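You operate a simulated robot arm through the tools that you are given. There is no shell and no other tool. Be economical: measure what you need, move in short steps, check, and stop when the job is done.

Carry out the task below with a simulated robot arm. There is one attempt and no reset: what you move stays moved.

TASK
Put two of the spare nuts from the blue table on the white plate there.
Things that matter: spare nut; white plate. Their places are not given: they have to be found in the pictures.

It is judged by the outcome, as a careful person would: the job done as asked, and still so three seconds after it is handed in. It fails if anything else is knocked over, pushed out of place, dropped, spilled or broken.

THE ROBOT
A 7-joint arm with a two-finger parallel gripper, fixed in place. Base frame: the origin is at the foot of the arm, x ahead of it, y to its left, z up; the work surface is at about z = 0. Units: m, rad, N and s.
With the tool pointing down near the work surface it reaches from about 0.22 to 0.58 m from the base axis. Its first joint turns from -1.152 to 1.152 rad. Payload 2.5 kg.
Tool frame: the origin (TCP) lies between the finger pads and is the grasp point; the fingertips stand 0.023 m ahead of it; z points along the fingers, y is the line along which they close. Largest opening 0.094 m; finger width 0.038, thickness 0.01; the body of the gripper, 0.054 by 0.096 m, starts 0.039 m behind the TCP.
Orientation is that of the tool frame in the base frame, as a unit quaternion [x, y, z, w]. With the fingers straight down and closing along the base's y, the tool's x points along the base's -x, its y along +y and its z along -z.

THE INTERFACE
- The arm moves only by the tool send_rows. Its argument "commands" is a list of rows, each an object of numbers (a shift or turn left out is 0, a gripper value left out holds the last): "hand": the finger opening in m, from 0 to 0.094; "x", "y", "z": the shift along the tool's x, y, z in m; "ax", "ay", "az": the turn, a rotation vector about the tool's x, y, z in rad. In form: [{"hand": .., "x": .., "y": .., "z": .., "ax": .., "ay": .., "az": ..}, ...]. A call has 1 to 12 rows; each row shifts and turns the commanded pose from where the row before left it, along the tool's axes as they then stand. Rows are played at 5 a second. More than 0.05 m and 0.15 rad between two rows, or a gripper value outside its range, and nothing of the call is played. Where a pose cannot be reached the arm comes as near as it can. A force on the tool above 40 N (or 10 N above the force at the start of the call, whichever is more), or a blocked arm, ends the call early, and 0.2 s more pass. The fingers move at their own pace (about 0.108 m/s each) and stop on an object; they squeeze with about 32 N. The grip force told is the motor's: it shows also when the fingers shut on nothing. Time passes only in rows, and 0.2 s behind the last, so rows that do not move let the fingers close. It gives the time, the measured TCP pose, the force on the tool (base axes), the opening and the grip force at its end, in the units of the frame above (readings bear some noise), and new pictures: "pictures" is both (left out), scene, wrist or none.
- Cameras (640 x 400 px; columns grow to the right, rows downward): "scene" is fixed at [0.1212, -0.4337, 0.5113]; the picture's right is [0.58, -0.82, 0.00], its down [-0.63, -0.44, -0.64] and it looks along [0.52, 0.37, -0.77] (base axes); focal length 285 px, centre (320, 200). "wrist" rides on the gripper at [-0.039, 0, -0.044] in the tool frame; the picture's right is [0.00, -1.00, 0.00], its down [0.97, 0.00, -0.24] and it looks along [0.24, 0.00, 0.97] (tool axes); focal length 218 px, centre (320, 200).
- probe_pixels(camera, pixels): for up to 12 pixels [column, row] of the newest picture of that camera ("zoom" is the newest enlarged one), the place [x, y, z] in the base frame of the surface seen there, good to about 0.002 m, but the place of the scene camera against the robot may be out by one fixed shift of up to 0.025 m in any direction. The clock stands still meanwhile.
- close_up(camera, box): a new picture of the part [left, top, right, bottom] of that camera's present view, enlarged. The clock stands still meanwhile.
- close_job(): hands the job in; it is judged then, once.

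Keep the steps short. Do not move on a guess: measure, check each grasp and each placing, and mend mistakes. In all there are 60 turns and 120 pictures (those below and enlarged ones count). Leave the gripper open and the arm clear of the work at the hand-in unless told otherwise, and finish with a single line.

The tools are called after "Call:" as a command line: name --argument value ..., lists and objects as JSON in quotes. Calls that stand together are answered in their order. send_rows: Moves the arm, as the interface text tells. Its arguments: {"type":"object","properties":{"commands":{"type":"array","items":{"type":"object","properties":{"hand":{"type":"number"},"x":{"type":"number"},"y":{"type":"number"},"z":{"type":"number"},"ax":{"type":"number"},"ay":{"type":"number"},"az":{"type":"number"}}}},"pictures":{"type":"string","enum":["both","scene","wrist","none"]}},"required":["commands"]} The other tools are called the same way: probe_pixels (camera, pixels) gives the place of the surface under pixels of a picture; close_up (camera, box) takes an enlarged picture of a part of a camera's view; close_job () hands the job in.

At the start:

```text
time: 0.0
eef_pos: [0.3313, -0.0768, 0.2193]
orientation: [0.0, 1.0, 0.0, 0.0]
force: [-0.1, -0.5, 0.0]
gripper_width: 0.094
grip_force: 0.2
```

scene: 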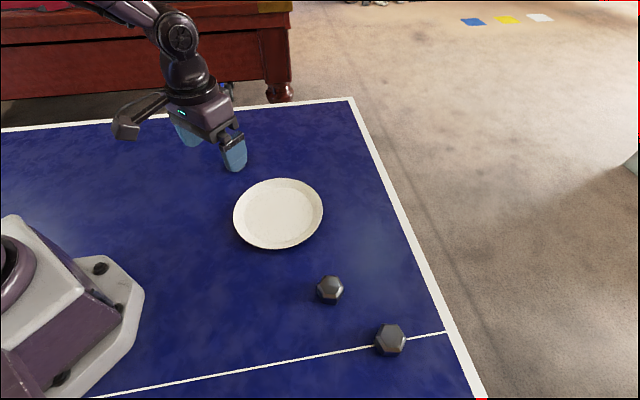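
wrist: 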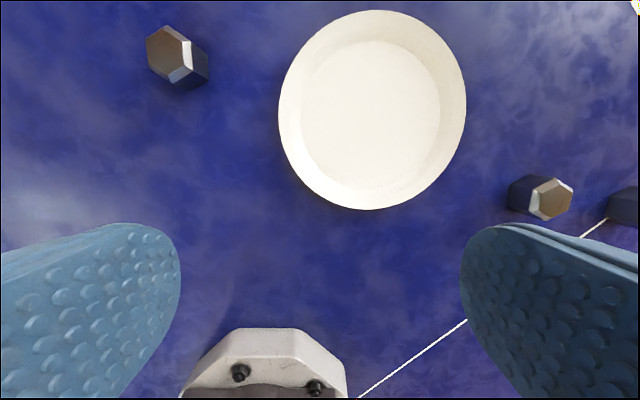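

I see a white plate and three hex-shaped objects in the wrist view (about (175,55), (545,198) and the right edge at (625,205)). I'll enlarge the views and measure their positions.

Call:
close_up --camera "scene" --box '[220, 160, 460, 380]'

Call:
close_up --camera "wrist" --box '[120, 0, 640, 240]'

Call:
probe_pixels --camera "wrist" --pixels '[[165, 52], [190, 62], [548, 198], [525, 195], [372, 110], [372, 15], [372, 205], [285, 110], [462, 110], [630, 205], [240, 150]]'

Call:
probe_pixels --camera "scene" --pixels '[[278, 213], [330, 283], [390, 333], [236, 213], [322, 213], [278, 180], [278, 248], [330, 303], [390, 355]]'

```text
1.82 times, centred on (340, 270) of scene
```

zoom: 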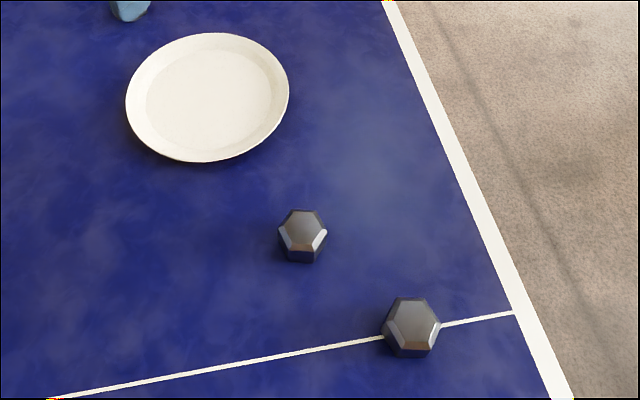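

```text
1.23 times, centred on (380, 120) of wrist
```

zoom: 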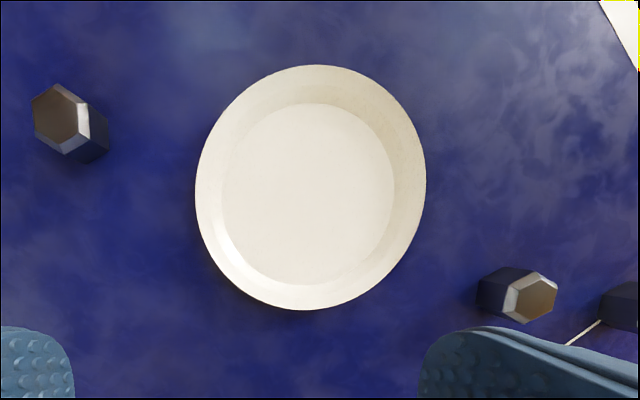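

```text
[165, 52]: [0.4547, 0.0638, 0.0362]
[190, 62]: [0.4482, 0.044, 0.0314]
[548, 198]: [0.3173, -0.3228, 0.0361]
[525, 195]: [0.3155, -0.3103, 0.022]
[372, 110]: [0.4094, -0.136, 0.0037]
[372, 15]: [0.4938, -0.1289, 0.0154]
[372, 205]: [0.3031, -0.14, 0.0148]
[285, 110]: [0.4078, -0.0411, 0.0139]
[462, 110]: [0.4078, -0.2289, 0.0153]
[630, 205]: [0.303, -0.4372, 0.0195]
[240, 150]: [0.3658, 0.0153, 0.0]
```

```text
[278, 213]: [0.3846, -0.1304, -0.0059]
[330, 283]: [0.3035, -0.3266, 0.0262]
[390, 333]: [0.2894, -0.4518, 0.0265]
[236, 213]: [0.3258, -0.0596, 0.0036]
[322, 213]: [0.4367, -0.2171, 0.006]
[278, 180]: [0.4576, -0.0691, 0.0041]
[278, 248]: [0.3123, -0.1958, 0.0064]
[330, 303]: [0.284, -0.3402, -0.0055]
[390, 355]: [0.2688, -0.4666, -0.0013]
```

Plate: centre is about (0.40, -0.135), floor z≈0.004. Hexes: A at about (0.455, 0.06), B at about (0.316, -0.32), C at about (0.30, -0.45), tops near z=0.036. I'll move over A at a safe height to look at it.

Call:
send_rows --commands '[{"x": -0.03, "y": 0.035}, {"x": -0.03, "y": 0.035}, {"x": -0.03, "y": 0.035}, {"x": -0.025, "y": 0.027}, {"z": 0.03}, {"z": 0.03}, {}]'

```text
time: 1.6
eef_pos: [0.447, 0.056, 0.1597]
orientation: [-0.001, 1.0, 0.001, 0.0]
force: [0.2, -0.5, 0.4]
gripper_width: 0.0943
grip_force: 0.1
```

scene: 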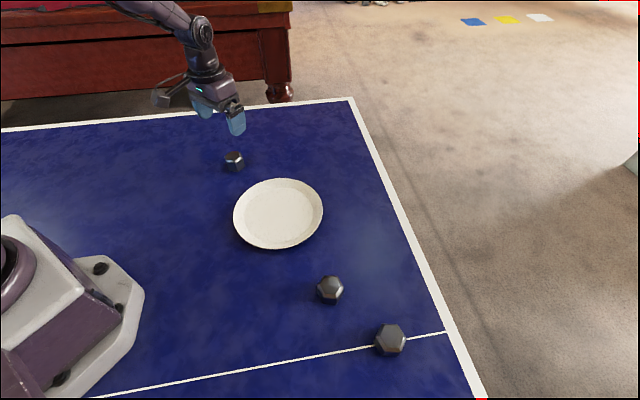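
wrist: 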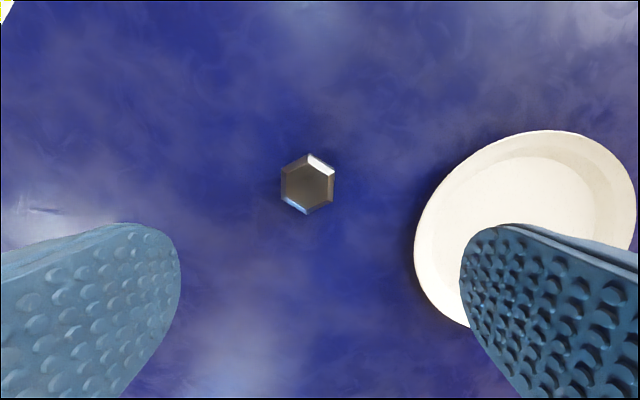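

A is one of three similar hex nuts, with flats facing left and right in the picture. I'll measure it closely.

Call:
close_up --camera "wrist" --box '[258, 145, 362, 225]'

Call:
probe_pixels --camera "wrist" --pixels '[[308, 184], [284, 184], [333, 184], [308, 157], [308, 210]]'

Call:
close_up --camera "scene" --box '[200, 140, 270, 184]'

```text
5.00 times, centred on (310, 185) of wrist
```

zoom: 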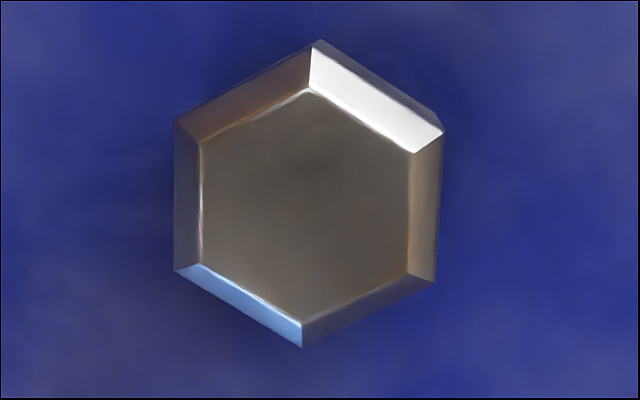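

```text
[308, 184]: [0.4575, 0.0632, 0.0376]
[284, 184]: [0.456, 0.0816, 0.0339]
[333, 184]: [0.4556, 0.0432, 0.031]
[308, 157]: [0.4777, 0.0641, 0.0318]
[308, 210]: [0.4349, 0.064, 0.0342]
```

```text
9.09 times, centred on (235, 162) of scene
```

zoom: 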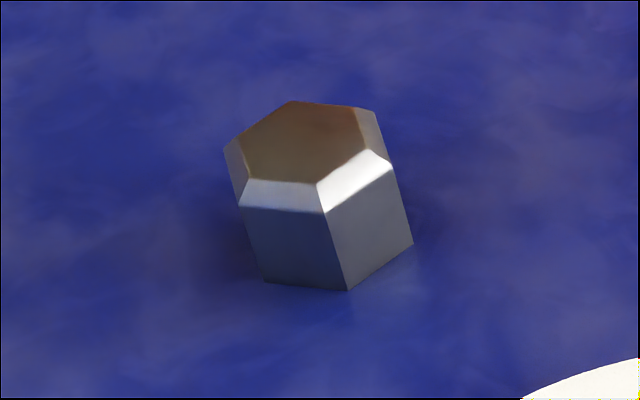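

A: centre (0.457, 0.063), about 0.043 across the flats, flats aligned with the fingers. I'll centre over it and go down in steps, stopping at TCP z≈0.03.

Call:
send_rows --commands '[{"x": -0.01, "y": 0.007}, {"z": 0.04}, {"z": 0.035}, {"z": 0.03}, {"z": 0.015}, {"z": 0.01}, {}]'

```text
time: 3.2
eef_pos: [0.456, 0.063, 0.029]
orientation: [0.0, 1.0, -0.001, 0.0]
force: [-0.1, -0.1, 0.1]
gripper_width: 0.0941
grip_force: 0.1
```

scene: 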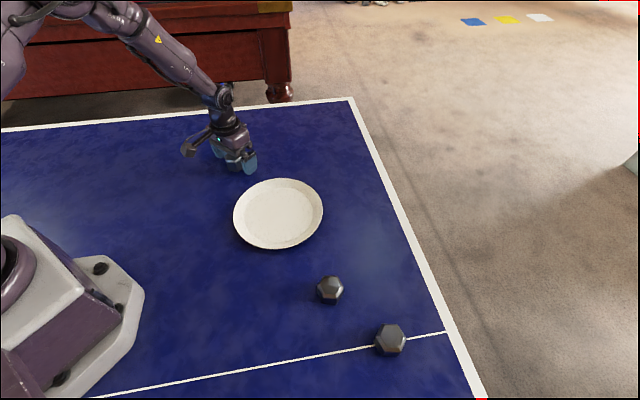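
wrist: 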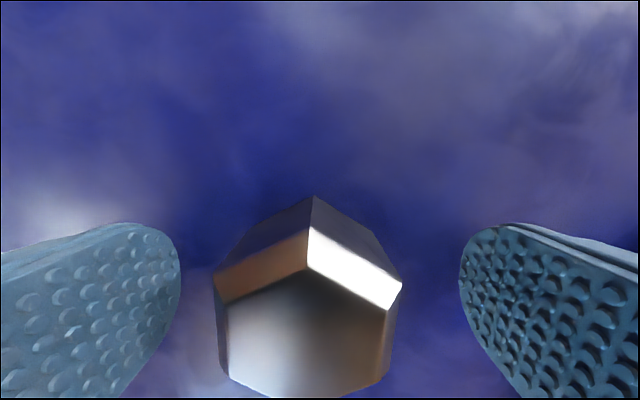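

The nut sits between the fingers with room on both sides. I'll close, then lift a little as a test.

Call:
send_rows --commands '[{"hand": 0.03}, {}, {}, {}, {"z": -0.02}, {"z": -0.03}, {}]'

```text
time: 4.8
eef_pos: [0.4559, 0.0633, 0.0803]
orientation: [0.001, 1.0, 0.0, 0.0]
force: [-0.1, 0.2, -0.7]
gripper_width: 0.03
grip_force: 0.0
```

scene: 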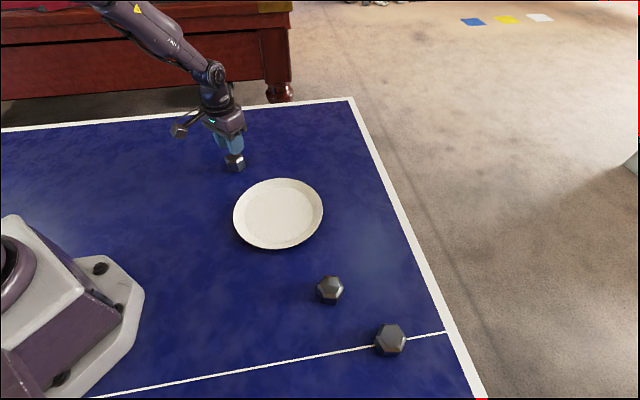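
wrist: 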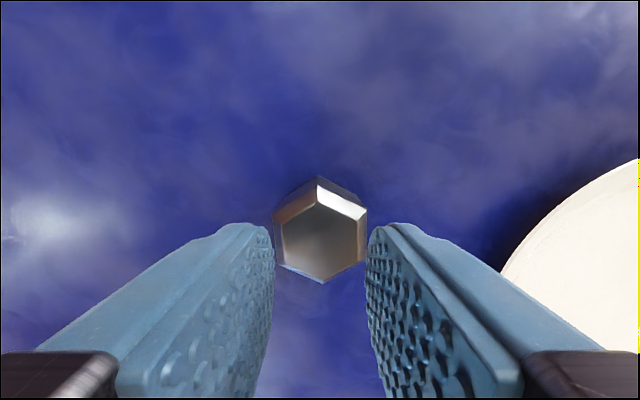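

The fingers closed to 0.03 and the nut stayed on the table, so the grip slipped off. I'll check where the nut is now and reopen.

Call:
send_rows --commands '[{"hand": 0.094, "z": -0.03}, {"z": -0.03}, {}]' --pictures "wrist"

```text
time: 5.6
eef_pos: [0.4559, 0.061, 0.1383]
orientation: [0.001, 1.0, 0.0, 0.0]
force: [0.2, -0.4, 0.0]
gripper_width: 0.0941
grip_force: 0.1
```

wrist: 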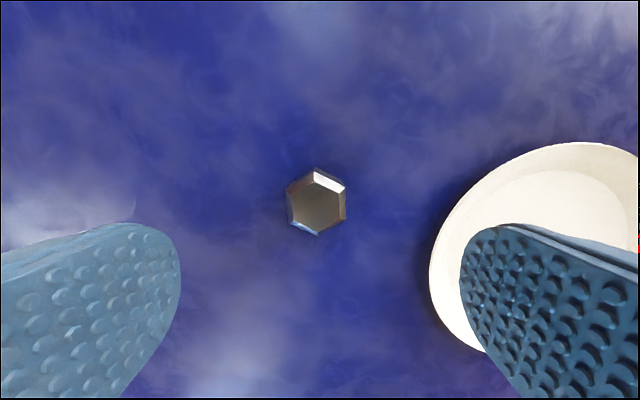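

Call:
probe_pixels --camera "wrist" --pixels '[[316, 203], [288, 205], [345, 203], [316, 172], [316, 234], [280, 205], [353, 203]]'

Call:
close_up --camera "wrist" --box '[264, 165, 368, 245]'

```text
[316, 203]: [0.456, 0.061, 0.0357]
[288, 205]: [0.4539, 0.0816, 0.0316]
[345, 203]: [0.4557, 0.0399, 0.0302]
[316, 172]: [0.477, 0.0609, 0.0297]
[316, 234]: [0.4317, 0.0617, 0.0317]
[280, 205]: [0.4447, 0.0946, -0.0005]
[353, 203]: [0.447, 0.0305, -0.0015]
```

```text
5.00 times, centred on (316, 205) of wrist
```

zoom: 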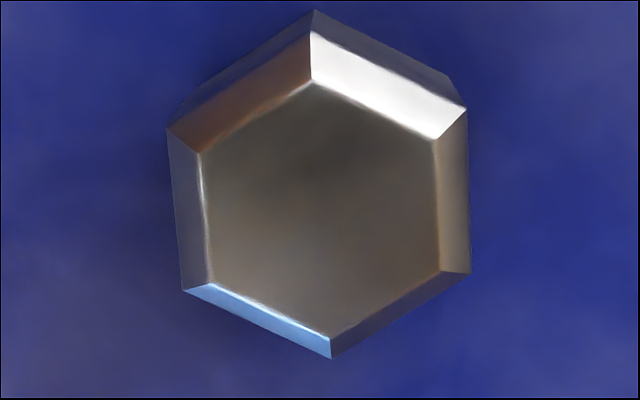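

The nut is still upright at (0.455, 0.061), right under the TCP. I'll go a bit lower (z≈0.026), command a full close, and read the grip before lifting.

Call:
send_rows --commands '[{"z": 0.04}, {"z": 0.035}, {"z": 0.025}, {"z": 0.014}, {}, {"hand": 0.0}, {}, {}, {}, {}]'

```text
time: 7.8
eef_pos: [0.4568, 0.0642, 0.0242]
orientation: [0.0, 1.0, 0.0, 0.0]
force: [-1.0, -0.4, -0.5]
gripper_width: 0.0487
grip_force: 32.4
```

scene: 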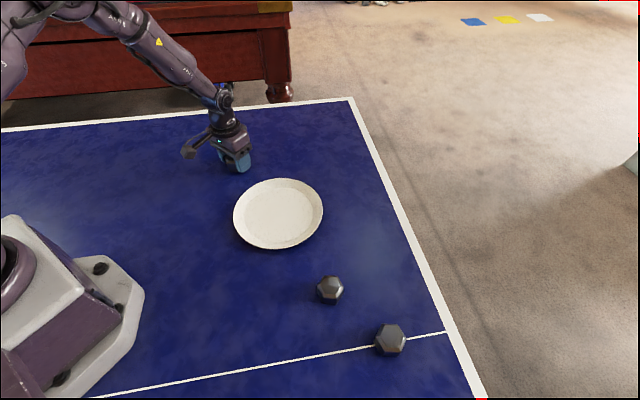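
wrist: 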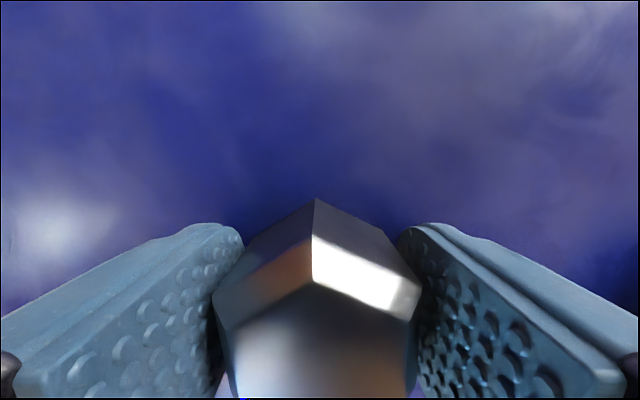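

The fingers stop at 0.0487 with 32 N, and the nut looks well held. I'll lift gently by 2 cm and check.

Call:
send_rows --commands '[{"z": -0.005}, {"z": -0.005}, {"z": -0.005}, {"z": -0.005}, {}]'

```text
time: 9.0
eef_pos: [0.4559, 0.0637, 0.0453]
orientation: [0.0, 1.0, -0.001, 0.0]
force: [-0.8, -0.5, -1.5]
gripper_width: 0.0483
grip_force: 31.7
```

scene: 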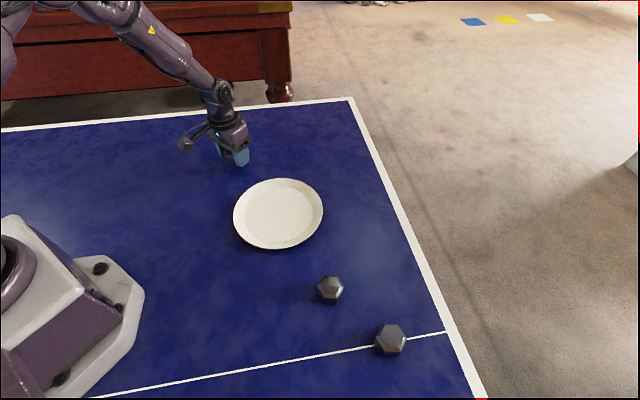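
wrist: 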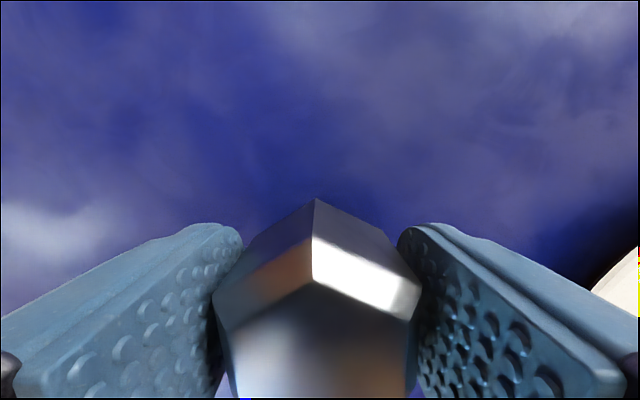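

The nut stays in the grip (force about 1 N, unchanged in the picture). I'll raise it and carry it over the plate's far half (0.428, -0.135).

Call:
send_rows --commands '[{"z": -0.02}, {"z": -0.025}, {"z": -0.015, "y": -0.015}, {"y": -0.03, "x": 0.007}, {"y": -0.035, "x": 0.007}, {"y": -0.035, "x": 0.007}, {"y": -0.035, "x": 0.007}, {"y": -0.03}, {"y": -0.019}, {}, {}]'

```text
time: 11.4
eef_pos: [0.43, -0.1353, 0.1029]
orientation: [0.001, 1.0, 0.0, 0.001]
force: [0.6, 0.0, -1.5]
gripper_width: 0.0483
grip_force: 32.1
```

scene: 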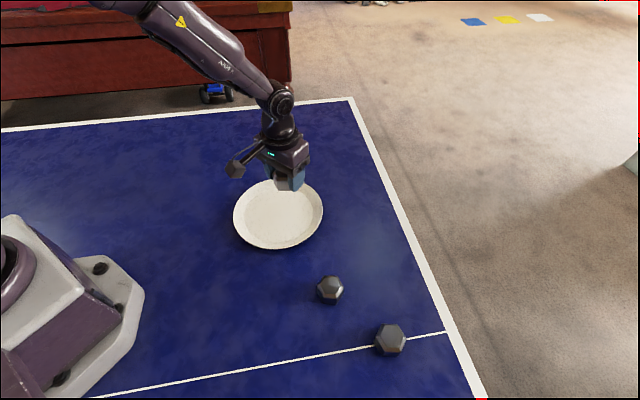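
wrist: 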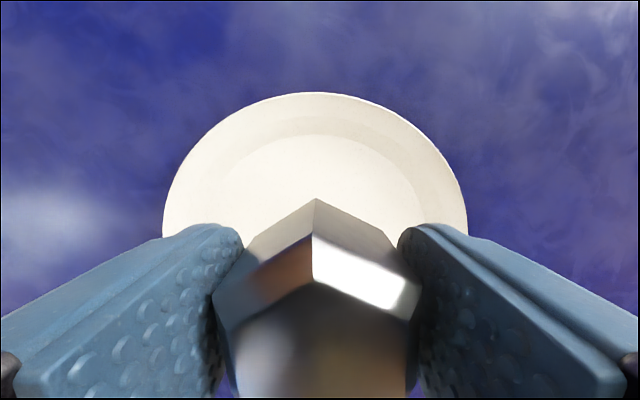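

The nut is over the far half of the plate. I'll check the plate's rim in this picture before lowering.

Call:
probe_pixels --camera "wrist" --pixels '[[315, 97], [170, 215], [462, 215], [315, 145], [315, 185], [316, 205], [225, 215], [405, 215]]'

```text
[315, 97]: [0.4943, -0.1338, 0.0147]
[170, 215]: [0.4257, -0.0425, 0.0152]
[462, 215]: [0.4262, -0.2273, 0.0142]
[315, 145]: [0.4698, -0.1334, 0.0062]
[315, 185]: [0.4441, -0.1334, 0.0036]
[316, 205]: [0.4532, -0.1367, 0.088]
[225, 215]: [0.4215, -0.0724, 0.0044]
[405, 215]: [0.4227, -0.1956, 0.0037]
```

The plate is as measured (far rim x=0.494, sides y -0.043/-0.227, floor z 0.0037). I'll lower to just above the floor.

Call:
send_rows --commands '[{"z": 0.025, "x": 0.002}, {"z": 0.025}, {"z": 0.015}, {"z": 0.006}, {}]' --pictures "both"

```text
time: 12.6
eef_pos: [0.4273, -0.1375, 0.0333]
orientation: [0.001, 1.0, 0.0, 0.0]
force: [0.8, -1.1, -1.2]
gripper_width: 0.0484
grip_force: 31.6
```

scene: 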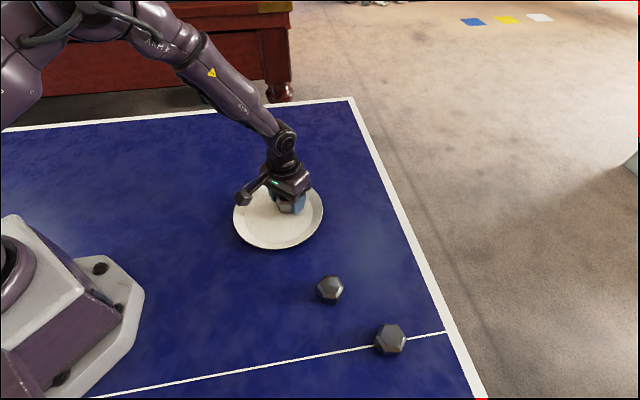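
wrist: 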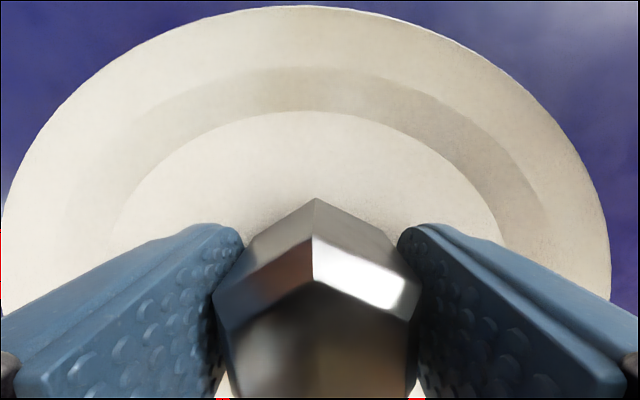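

The force shows no contact yet, with the TCP at z=0.033. I'll lower in 1 mm steps, watching the force.

Call:
send_rows --commands '[{"z": 0.001}, {"z": 0.001}, {"z": 0.001}, {"z": 0.001}, {}]' --pictures "none"

```text
time: 13.8
eef_pos: [0.4271, -0.1365, 0.0293]
orientation: [0.0, 1.0, 0.0, -0.001]
force: [-0.4, -0.5, -0.2]
gripper_width: 0.0481
grip_force: 32.0
```

Call:
send_rows --commands '[{"z": 0.001}, {}]' --pictures "none"

```text
time: 14.4
eef_pos: [0.4281, -0.1361, 0.03]
orientation: [0.0, 1.0, 0.0, 0.0]
force: [-5.4, 0.7, 14.4]
gripper_width: 0.0482
grip_force: 31.8
```

The force is now +14 N upward, so the nut rests on the plate. I'll ease off 1 mm, open slightly to 0.058, and rise.

Call:
send_rows --commands '[{"z": -0.001}, {"hand": 0.058}, {}, {}, {"z": -0.02}, {"z": -0.03}, {"z": -0.04}, {"z": -0.03}, {}]'

```text
time: 16.4
eef_pos: [0.4266, -0.1363, 0.1489]
orientation: [0.0, 1.0, -0.001, 0.0]
force: [-0.5, -0.5, 1.1]
gripper_width: 0.058
grip_force: 0.0
```

scene: 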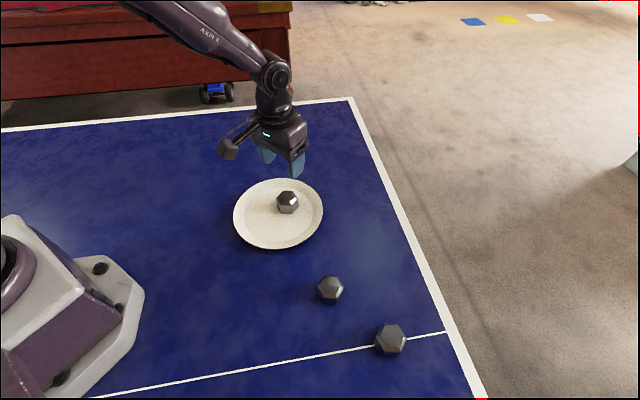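
wrist: 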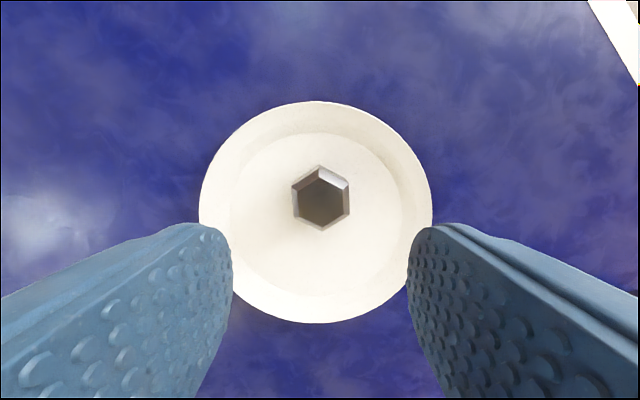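

The first nut stands upright on the plate. Now I'll go over B near (0.314, -0.322), opening wide again.

Call:
send_rows --commands '[{"x": 0.02, "y": -0.03, "hand": 0.094}, {"x": 0.022, "y": -0.035}, {"x": 0.022, "y": -0.035}, {"x": 0.022, "y": -0.035}, {"x": 0.022, "y": -0.035}, {"x": 0.004, "y": -0.016}, {}]'

```text
time: 18.0
eef_pos: [0.3132, -0.3222, 0.1501]
orientation: [0.0, 1.0, -0.001, 0.001]
force: [0.5, -0.1, -0.5]
gripper_width: 0.0939
grip_force: 0.1
```

scene: 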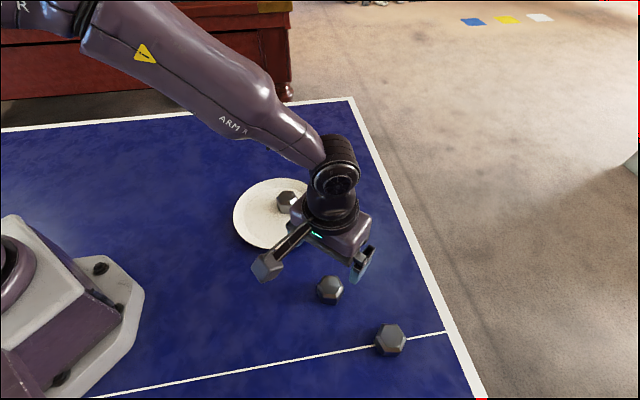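
wrist: 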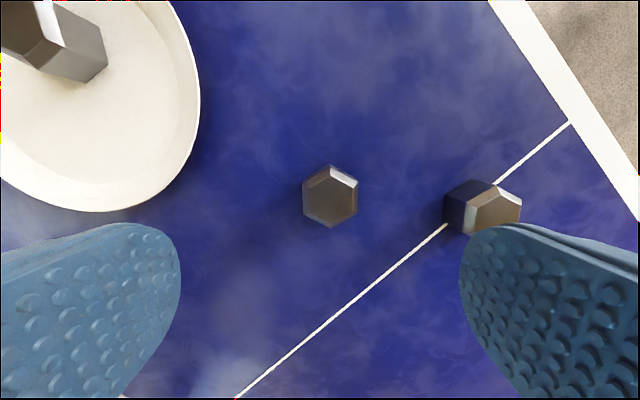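

B shows flats nearly facing left and right. I'll measure B and the near side of C for finger clearance.

Call:
probe_pixels --camera "wrist" --pixels '[[330, 197], [305, 197], [356, 197], [330, 168], [330, 225], [448, 205], [480, 200], [505, 212]]'

Call:
close_up --camera "wrist" --box '[278, 157, 382, 237]'

```text
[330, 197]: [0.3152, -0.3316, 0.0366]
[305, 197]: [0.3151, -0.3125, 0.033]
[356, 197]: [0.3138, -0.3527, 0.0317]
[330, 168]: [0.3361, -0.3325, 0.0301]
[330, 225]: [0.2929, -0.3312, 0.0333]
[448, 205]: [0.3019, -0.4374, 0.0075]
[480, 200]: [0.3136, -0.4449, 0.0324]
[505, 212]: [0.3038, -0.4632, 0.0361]
```

```text
5.00 times, centred on (330, 197) of wrist
```

zoom: 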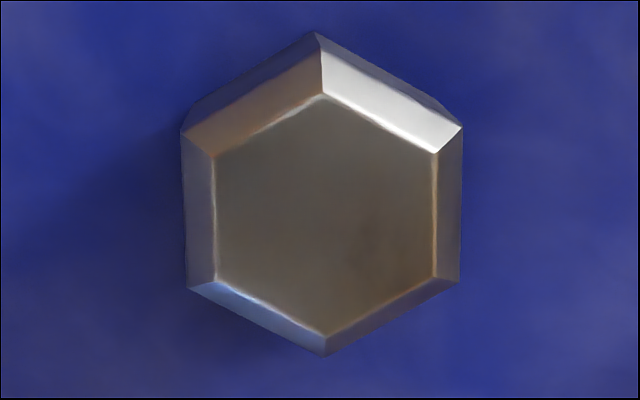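

B: centre (0.315, -0.332), flats aligned. C begins at y=-0.437, clear of the finger at -0.389. I'll go down and close fully, then read the grip.

Call:
send_rows --commands '[{"x": -0.002, "y": -0.01}, {"z": 0.04}, {"z": 0.035}, {"z": 0.03}, {"z": 0.019}, {}, {"hand": 0.0}, {}, {}, {}, {}]'

```text
time: 20.4
eef_pos: [0.3169, -0.3317, 0.0258]
orientation: [0.0, 1.0, 0.0, 0.0]
force: [-0.1, 0.0, 0.0]
gripper_width: 0.0484
grip_force: 32.3
```

scene: 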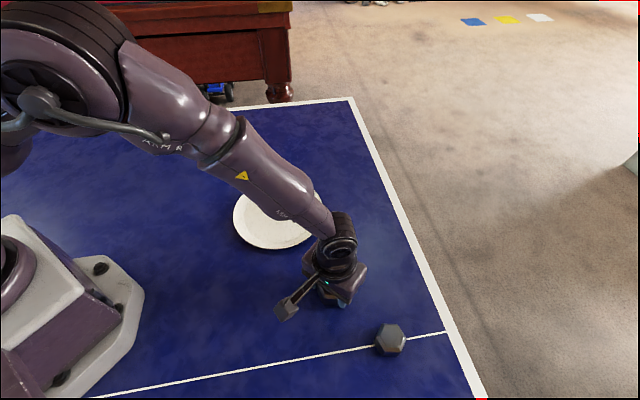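
wrist: 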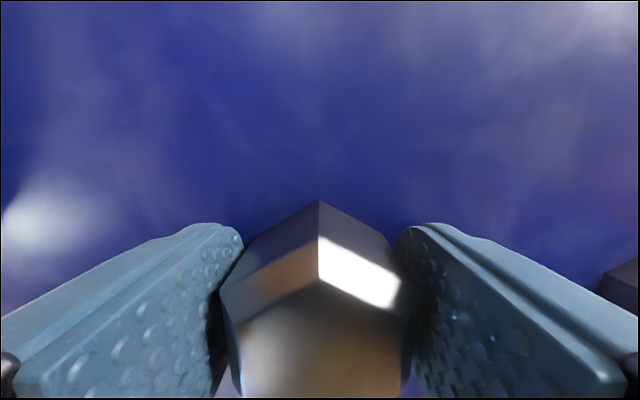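

Gripped at 0.0484 with 32 N. I'll lift gently to z≈0.11 and check.

Call:
send_rows --commands '[{"z": -0.005}, {"z": -0.005}, {"z": -0.01}, {"z": -0.02}, {"z": -0.025}, {"z": -0.02}, {}]' --pictures "wrist"

```text
time: 22.0
eef_pos: [0.3167, -0.3311, 0.1121]
orientation: [0.0, 1.0, 0.0, -0.001]
force: [-0.6, 0.1, -1.3]
gripper_width: 0.0484
grip_force: 31.7
```

wrist: 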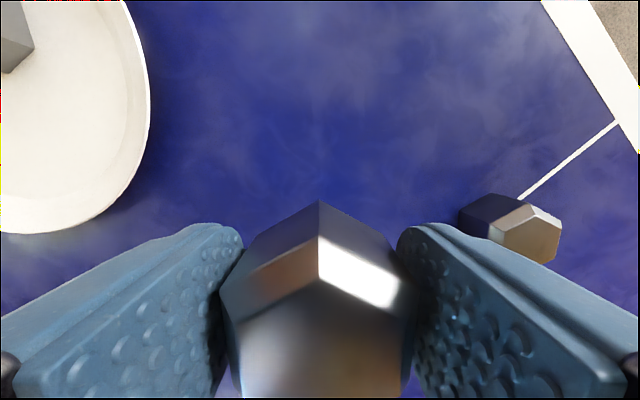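

B is held firmly. I'll carry it over the near half of the plate, to TCP (0.365, -0.136), keeping clear of the first nut at x≈0.427.

Call:
send_rows --commands '[{"y": 0.02}, {"y": 0.03, "x": -0.008}, {"y": 0.035, "x": -0.01}, {"y": 0.035, "x": -0.01}, {"y": 0.035, "x": -0.01}, {"y": 0.03, "x": -0.008}, {"y": 0.01, "x": -0.002}, {}, {}]'

```text
time: 24.0
eef_pos: [0.3664, -0.1391, 0.1108]
orientation: [0.001, 1.0, 0.0, 0.001]
force: [0.1, -0.5, -1.3]
gripper_width: 0.0485
grip_force: 32.7
```

scene: 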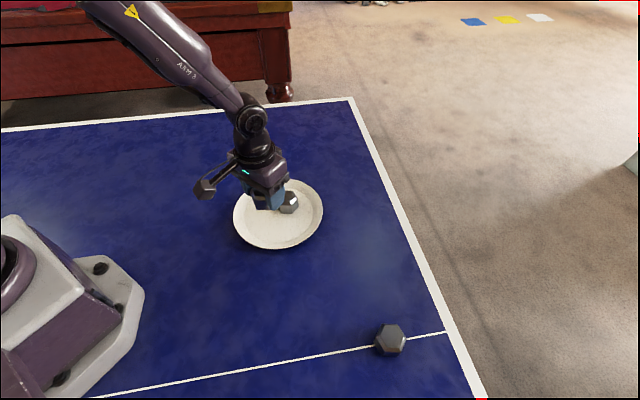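
wrist: 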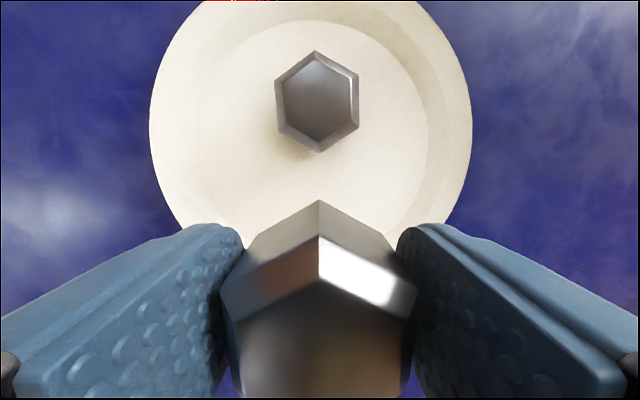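

I'll measure the gap between the held nut and the placed one, and the height of the block on the gripper's near side.

Call:
probe_pixels --camera "wrist" --pixels '[[317, 55], [317, 100], [317, 140], [317, 148], [319, 208], [317, 180]]'

Call:
probe_pixels --camera "scene" --pixels '[[205, 188], [208, 197]]'

```text
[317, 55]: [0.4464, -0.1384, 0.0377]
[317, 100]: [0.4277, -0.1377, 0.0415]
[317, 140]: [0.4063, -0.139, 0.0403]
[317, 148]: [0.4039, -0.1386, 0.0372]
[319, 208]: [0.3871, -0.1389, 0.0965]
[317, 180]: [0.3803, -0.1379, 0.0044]
```

```text
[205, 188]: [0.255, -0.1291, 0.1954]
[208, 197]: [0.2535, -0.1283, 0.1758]
```

The block is high and safe. The gap to the placed nut is about 1 cm. I'll shift 2 mm nearer the base and lower to z≈0.034.

Call:
send_rows --commands '[{"x": 0.002, "y": 0.003}, {"z": 0.025}, {"z": 0.025}, {"z": 0.017}, {"z": 0.008}, {}]'

```text
time: 25.4
eef_pos: [0.3625, -0.1353, 0.0372]
orientation: [0.0, 1.0, 0.0, -0.001]
force: [0.2, -0.2, -0.1]
gripper_width: 0.0483
grip_force: 32.2
```

scene: 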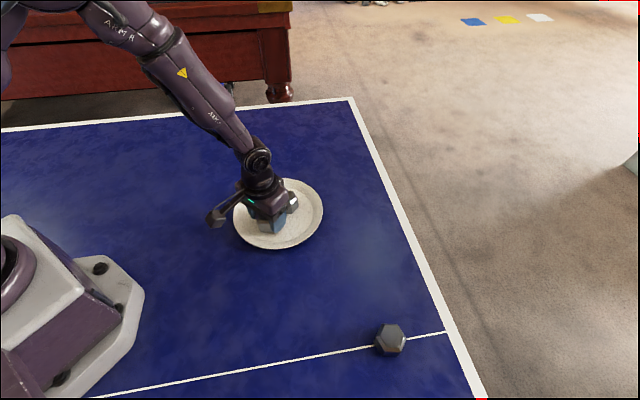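
wrist: 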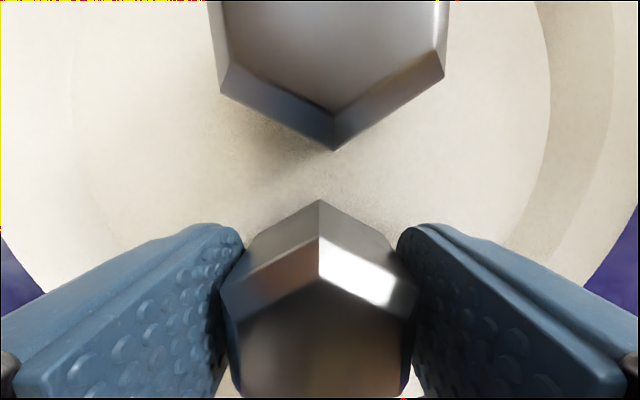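

There's still a clear gap between the nuts. I'll lower in 1 mm steps.

Call:
send_rows --commands '[{"z": 0.001}, {"z": 0.001}, {"z": 0.001}, {}]' --pictures "none"

```text
time: 26.4
eef_pos: [0.3627, -0.1357, 0.0344]
orientation: [-0.001, 1.0, -0.001, -0.001]
force: [0.1, -1.1, -1.7]
gripper_width: 0.0487
grip_force: 32.5
```

Call:
send_rows --commands '[{"z": 0.001}, {"z": 0.001}, {"z": 0.001}, {}]' --pictures "none"

```text
time: 27.4
eef_pos: [0.3637, -0.1352, 0.0312]
orientation: [0.0, 1.0, 0.0, 0.001]
force: [-4.6, 0.9, 22.1]
gripper_width: 0.0482
grip_force: 32.3
```

The upward force is 22 N, so the nut is on the plate. I'll ease up 1 mm, open slightly, and rise.

Call:
send_rows --commands '[{"z": -0.0015}, {"hand": 0.058}, {}, {}, {"z": -0.02}, {"z": -0.03}, {"z": -0.04}, {"z": -0.04}, {"z": -0.03, "hand": 0.094}, {}, {}]'

```text
time: 29.8
eef_pos: [0.3637, -0.1334, 0.1927]
orientation: [0.0, 1.0, 0.0, 0.0]
force: [-0.8, 0.7, -0.6]
gripper_width: 0.0941
grip_force: 0.0
```

scene: 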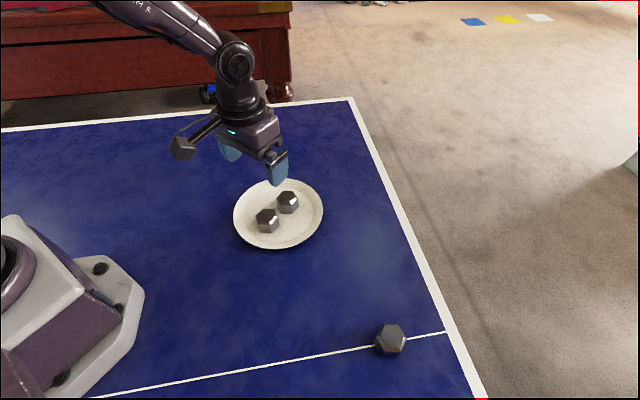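
wrist: 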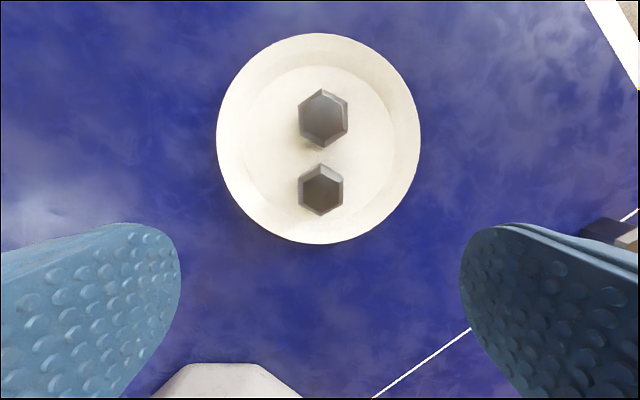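

Both nuts lie flat on the plate floor, the plate hasn't moved, and the third nut is untouched. The gripper is open and clear, so I'm handing in.

Call:
close_job

```text
The job is handed in.
```

Two spare nuts are on the white plate, the third nut and the plate stayed where they were, and I handed the job in with the gripper open and clear.
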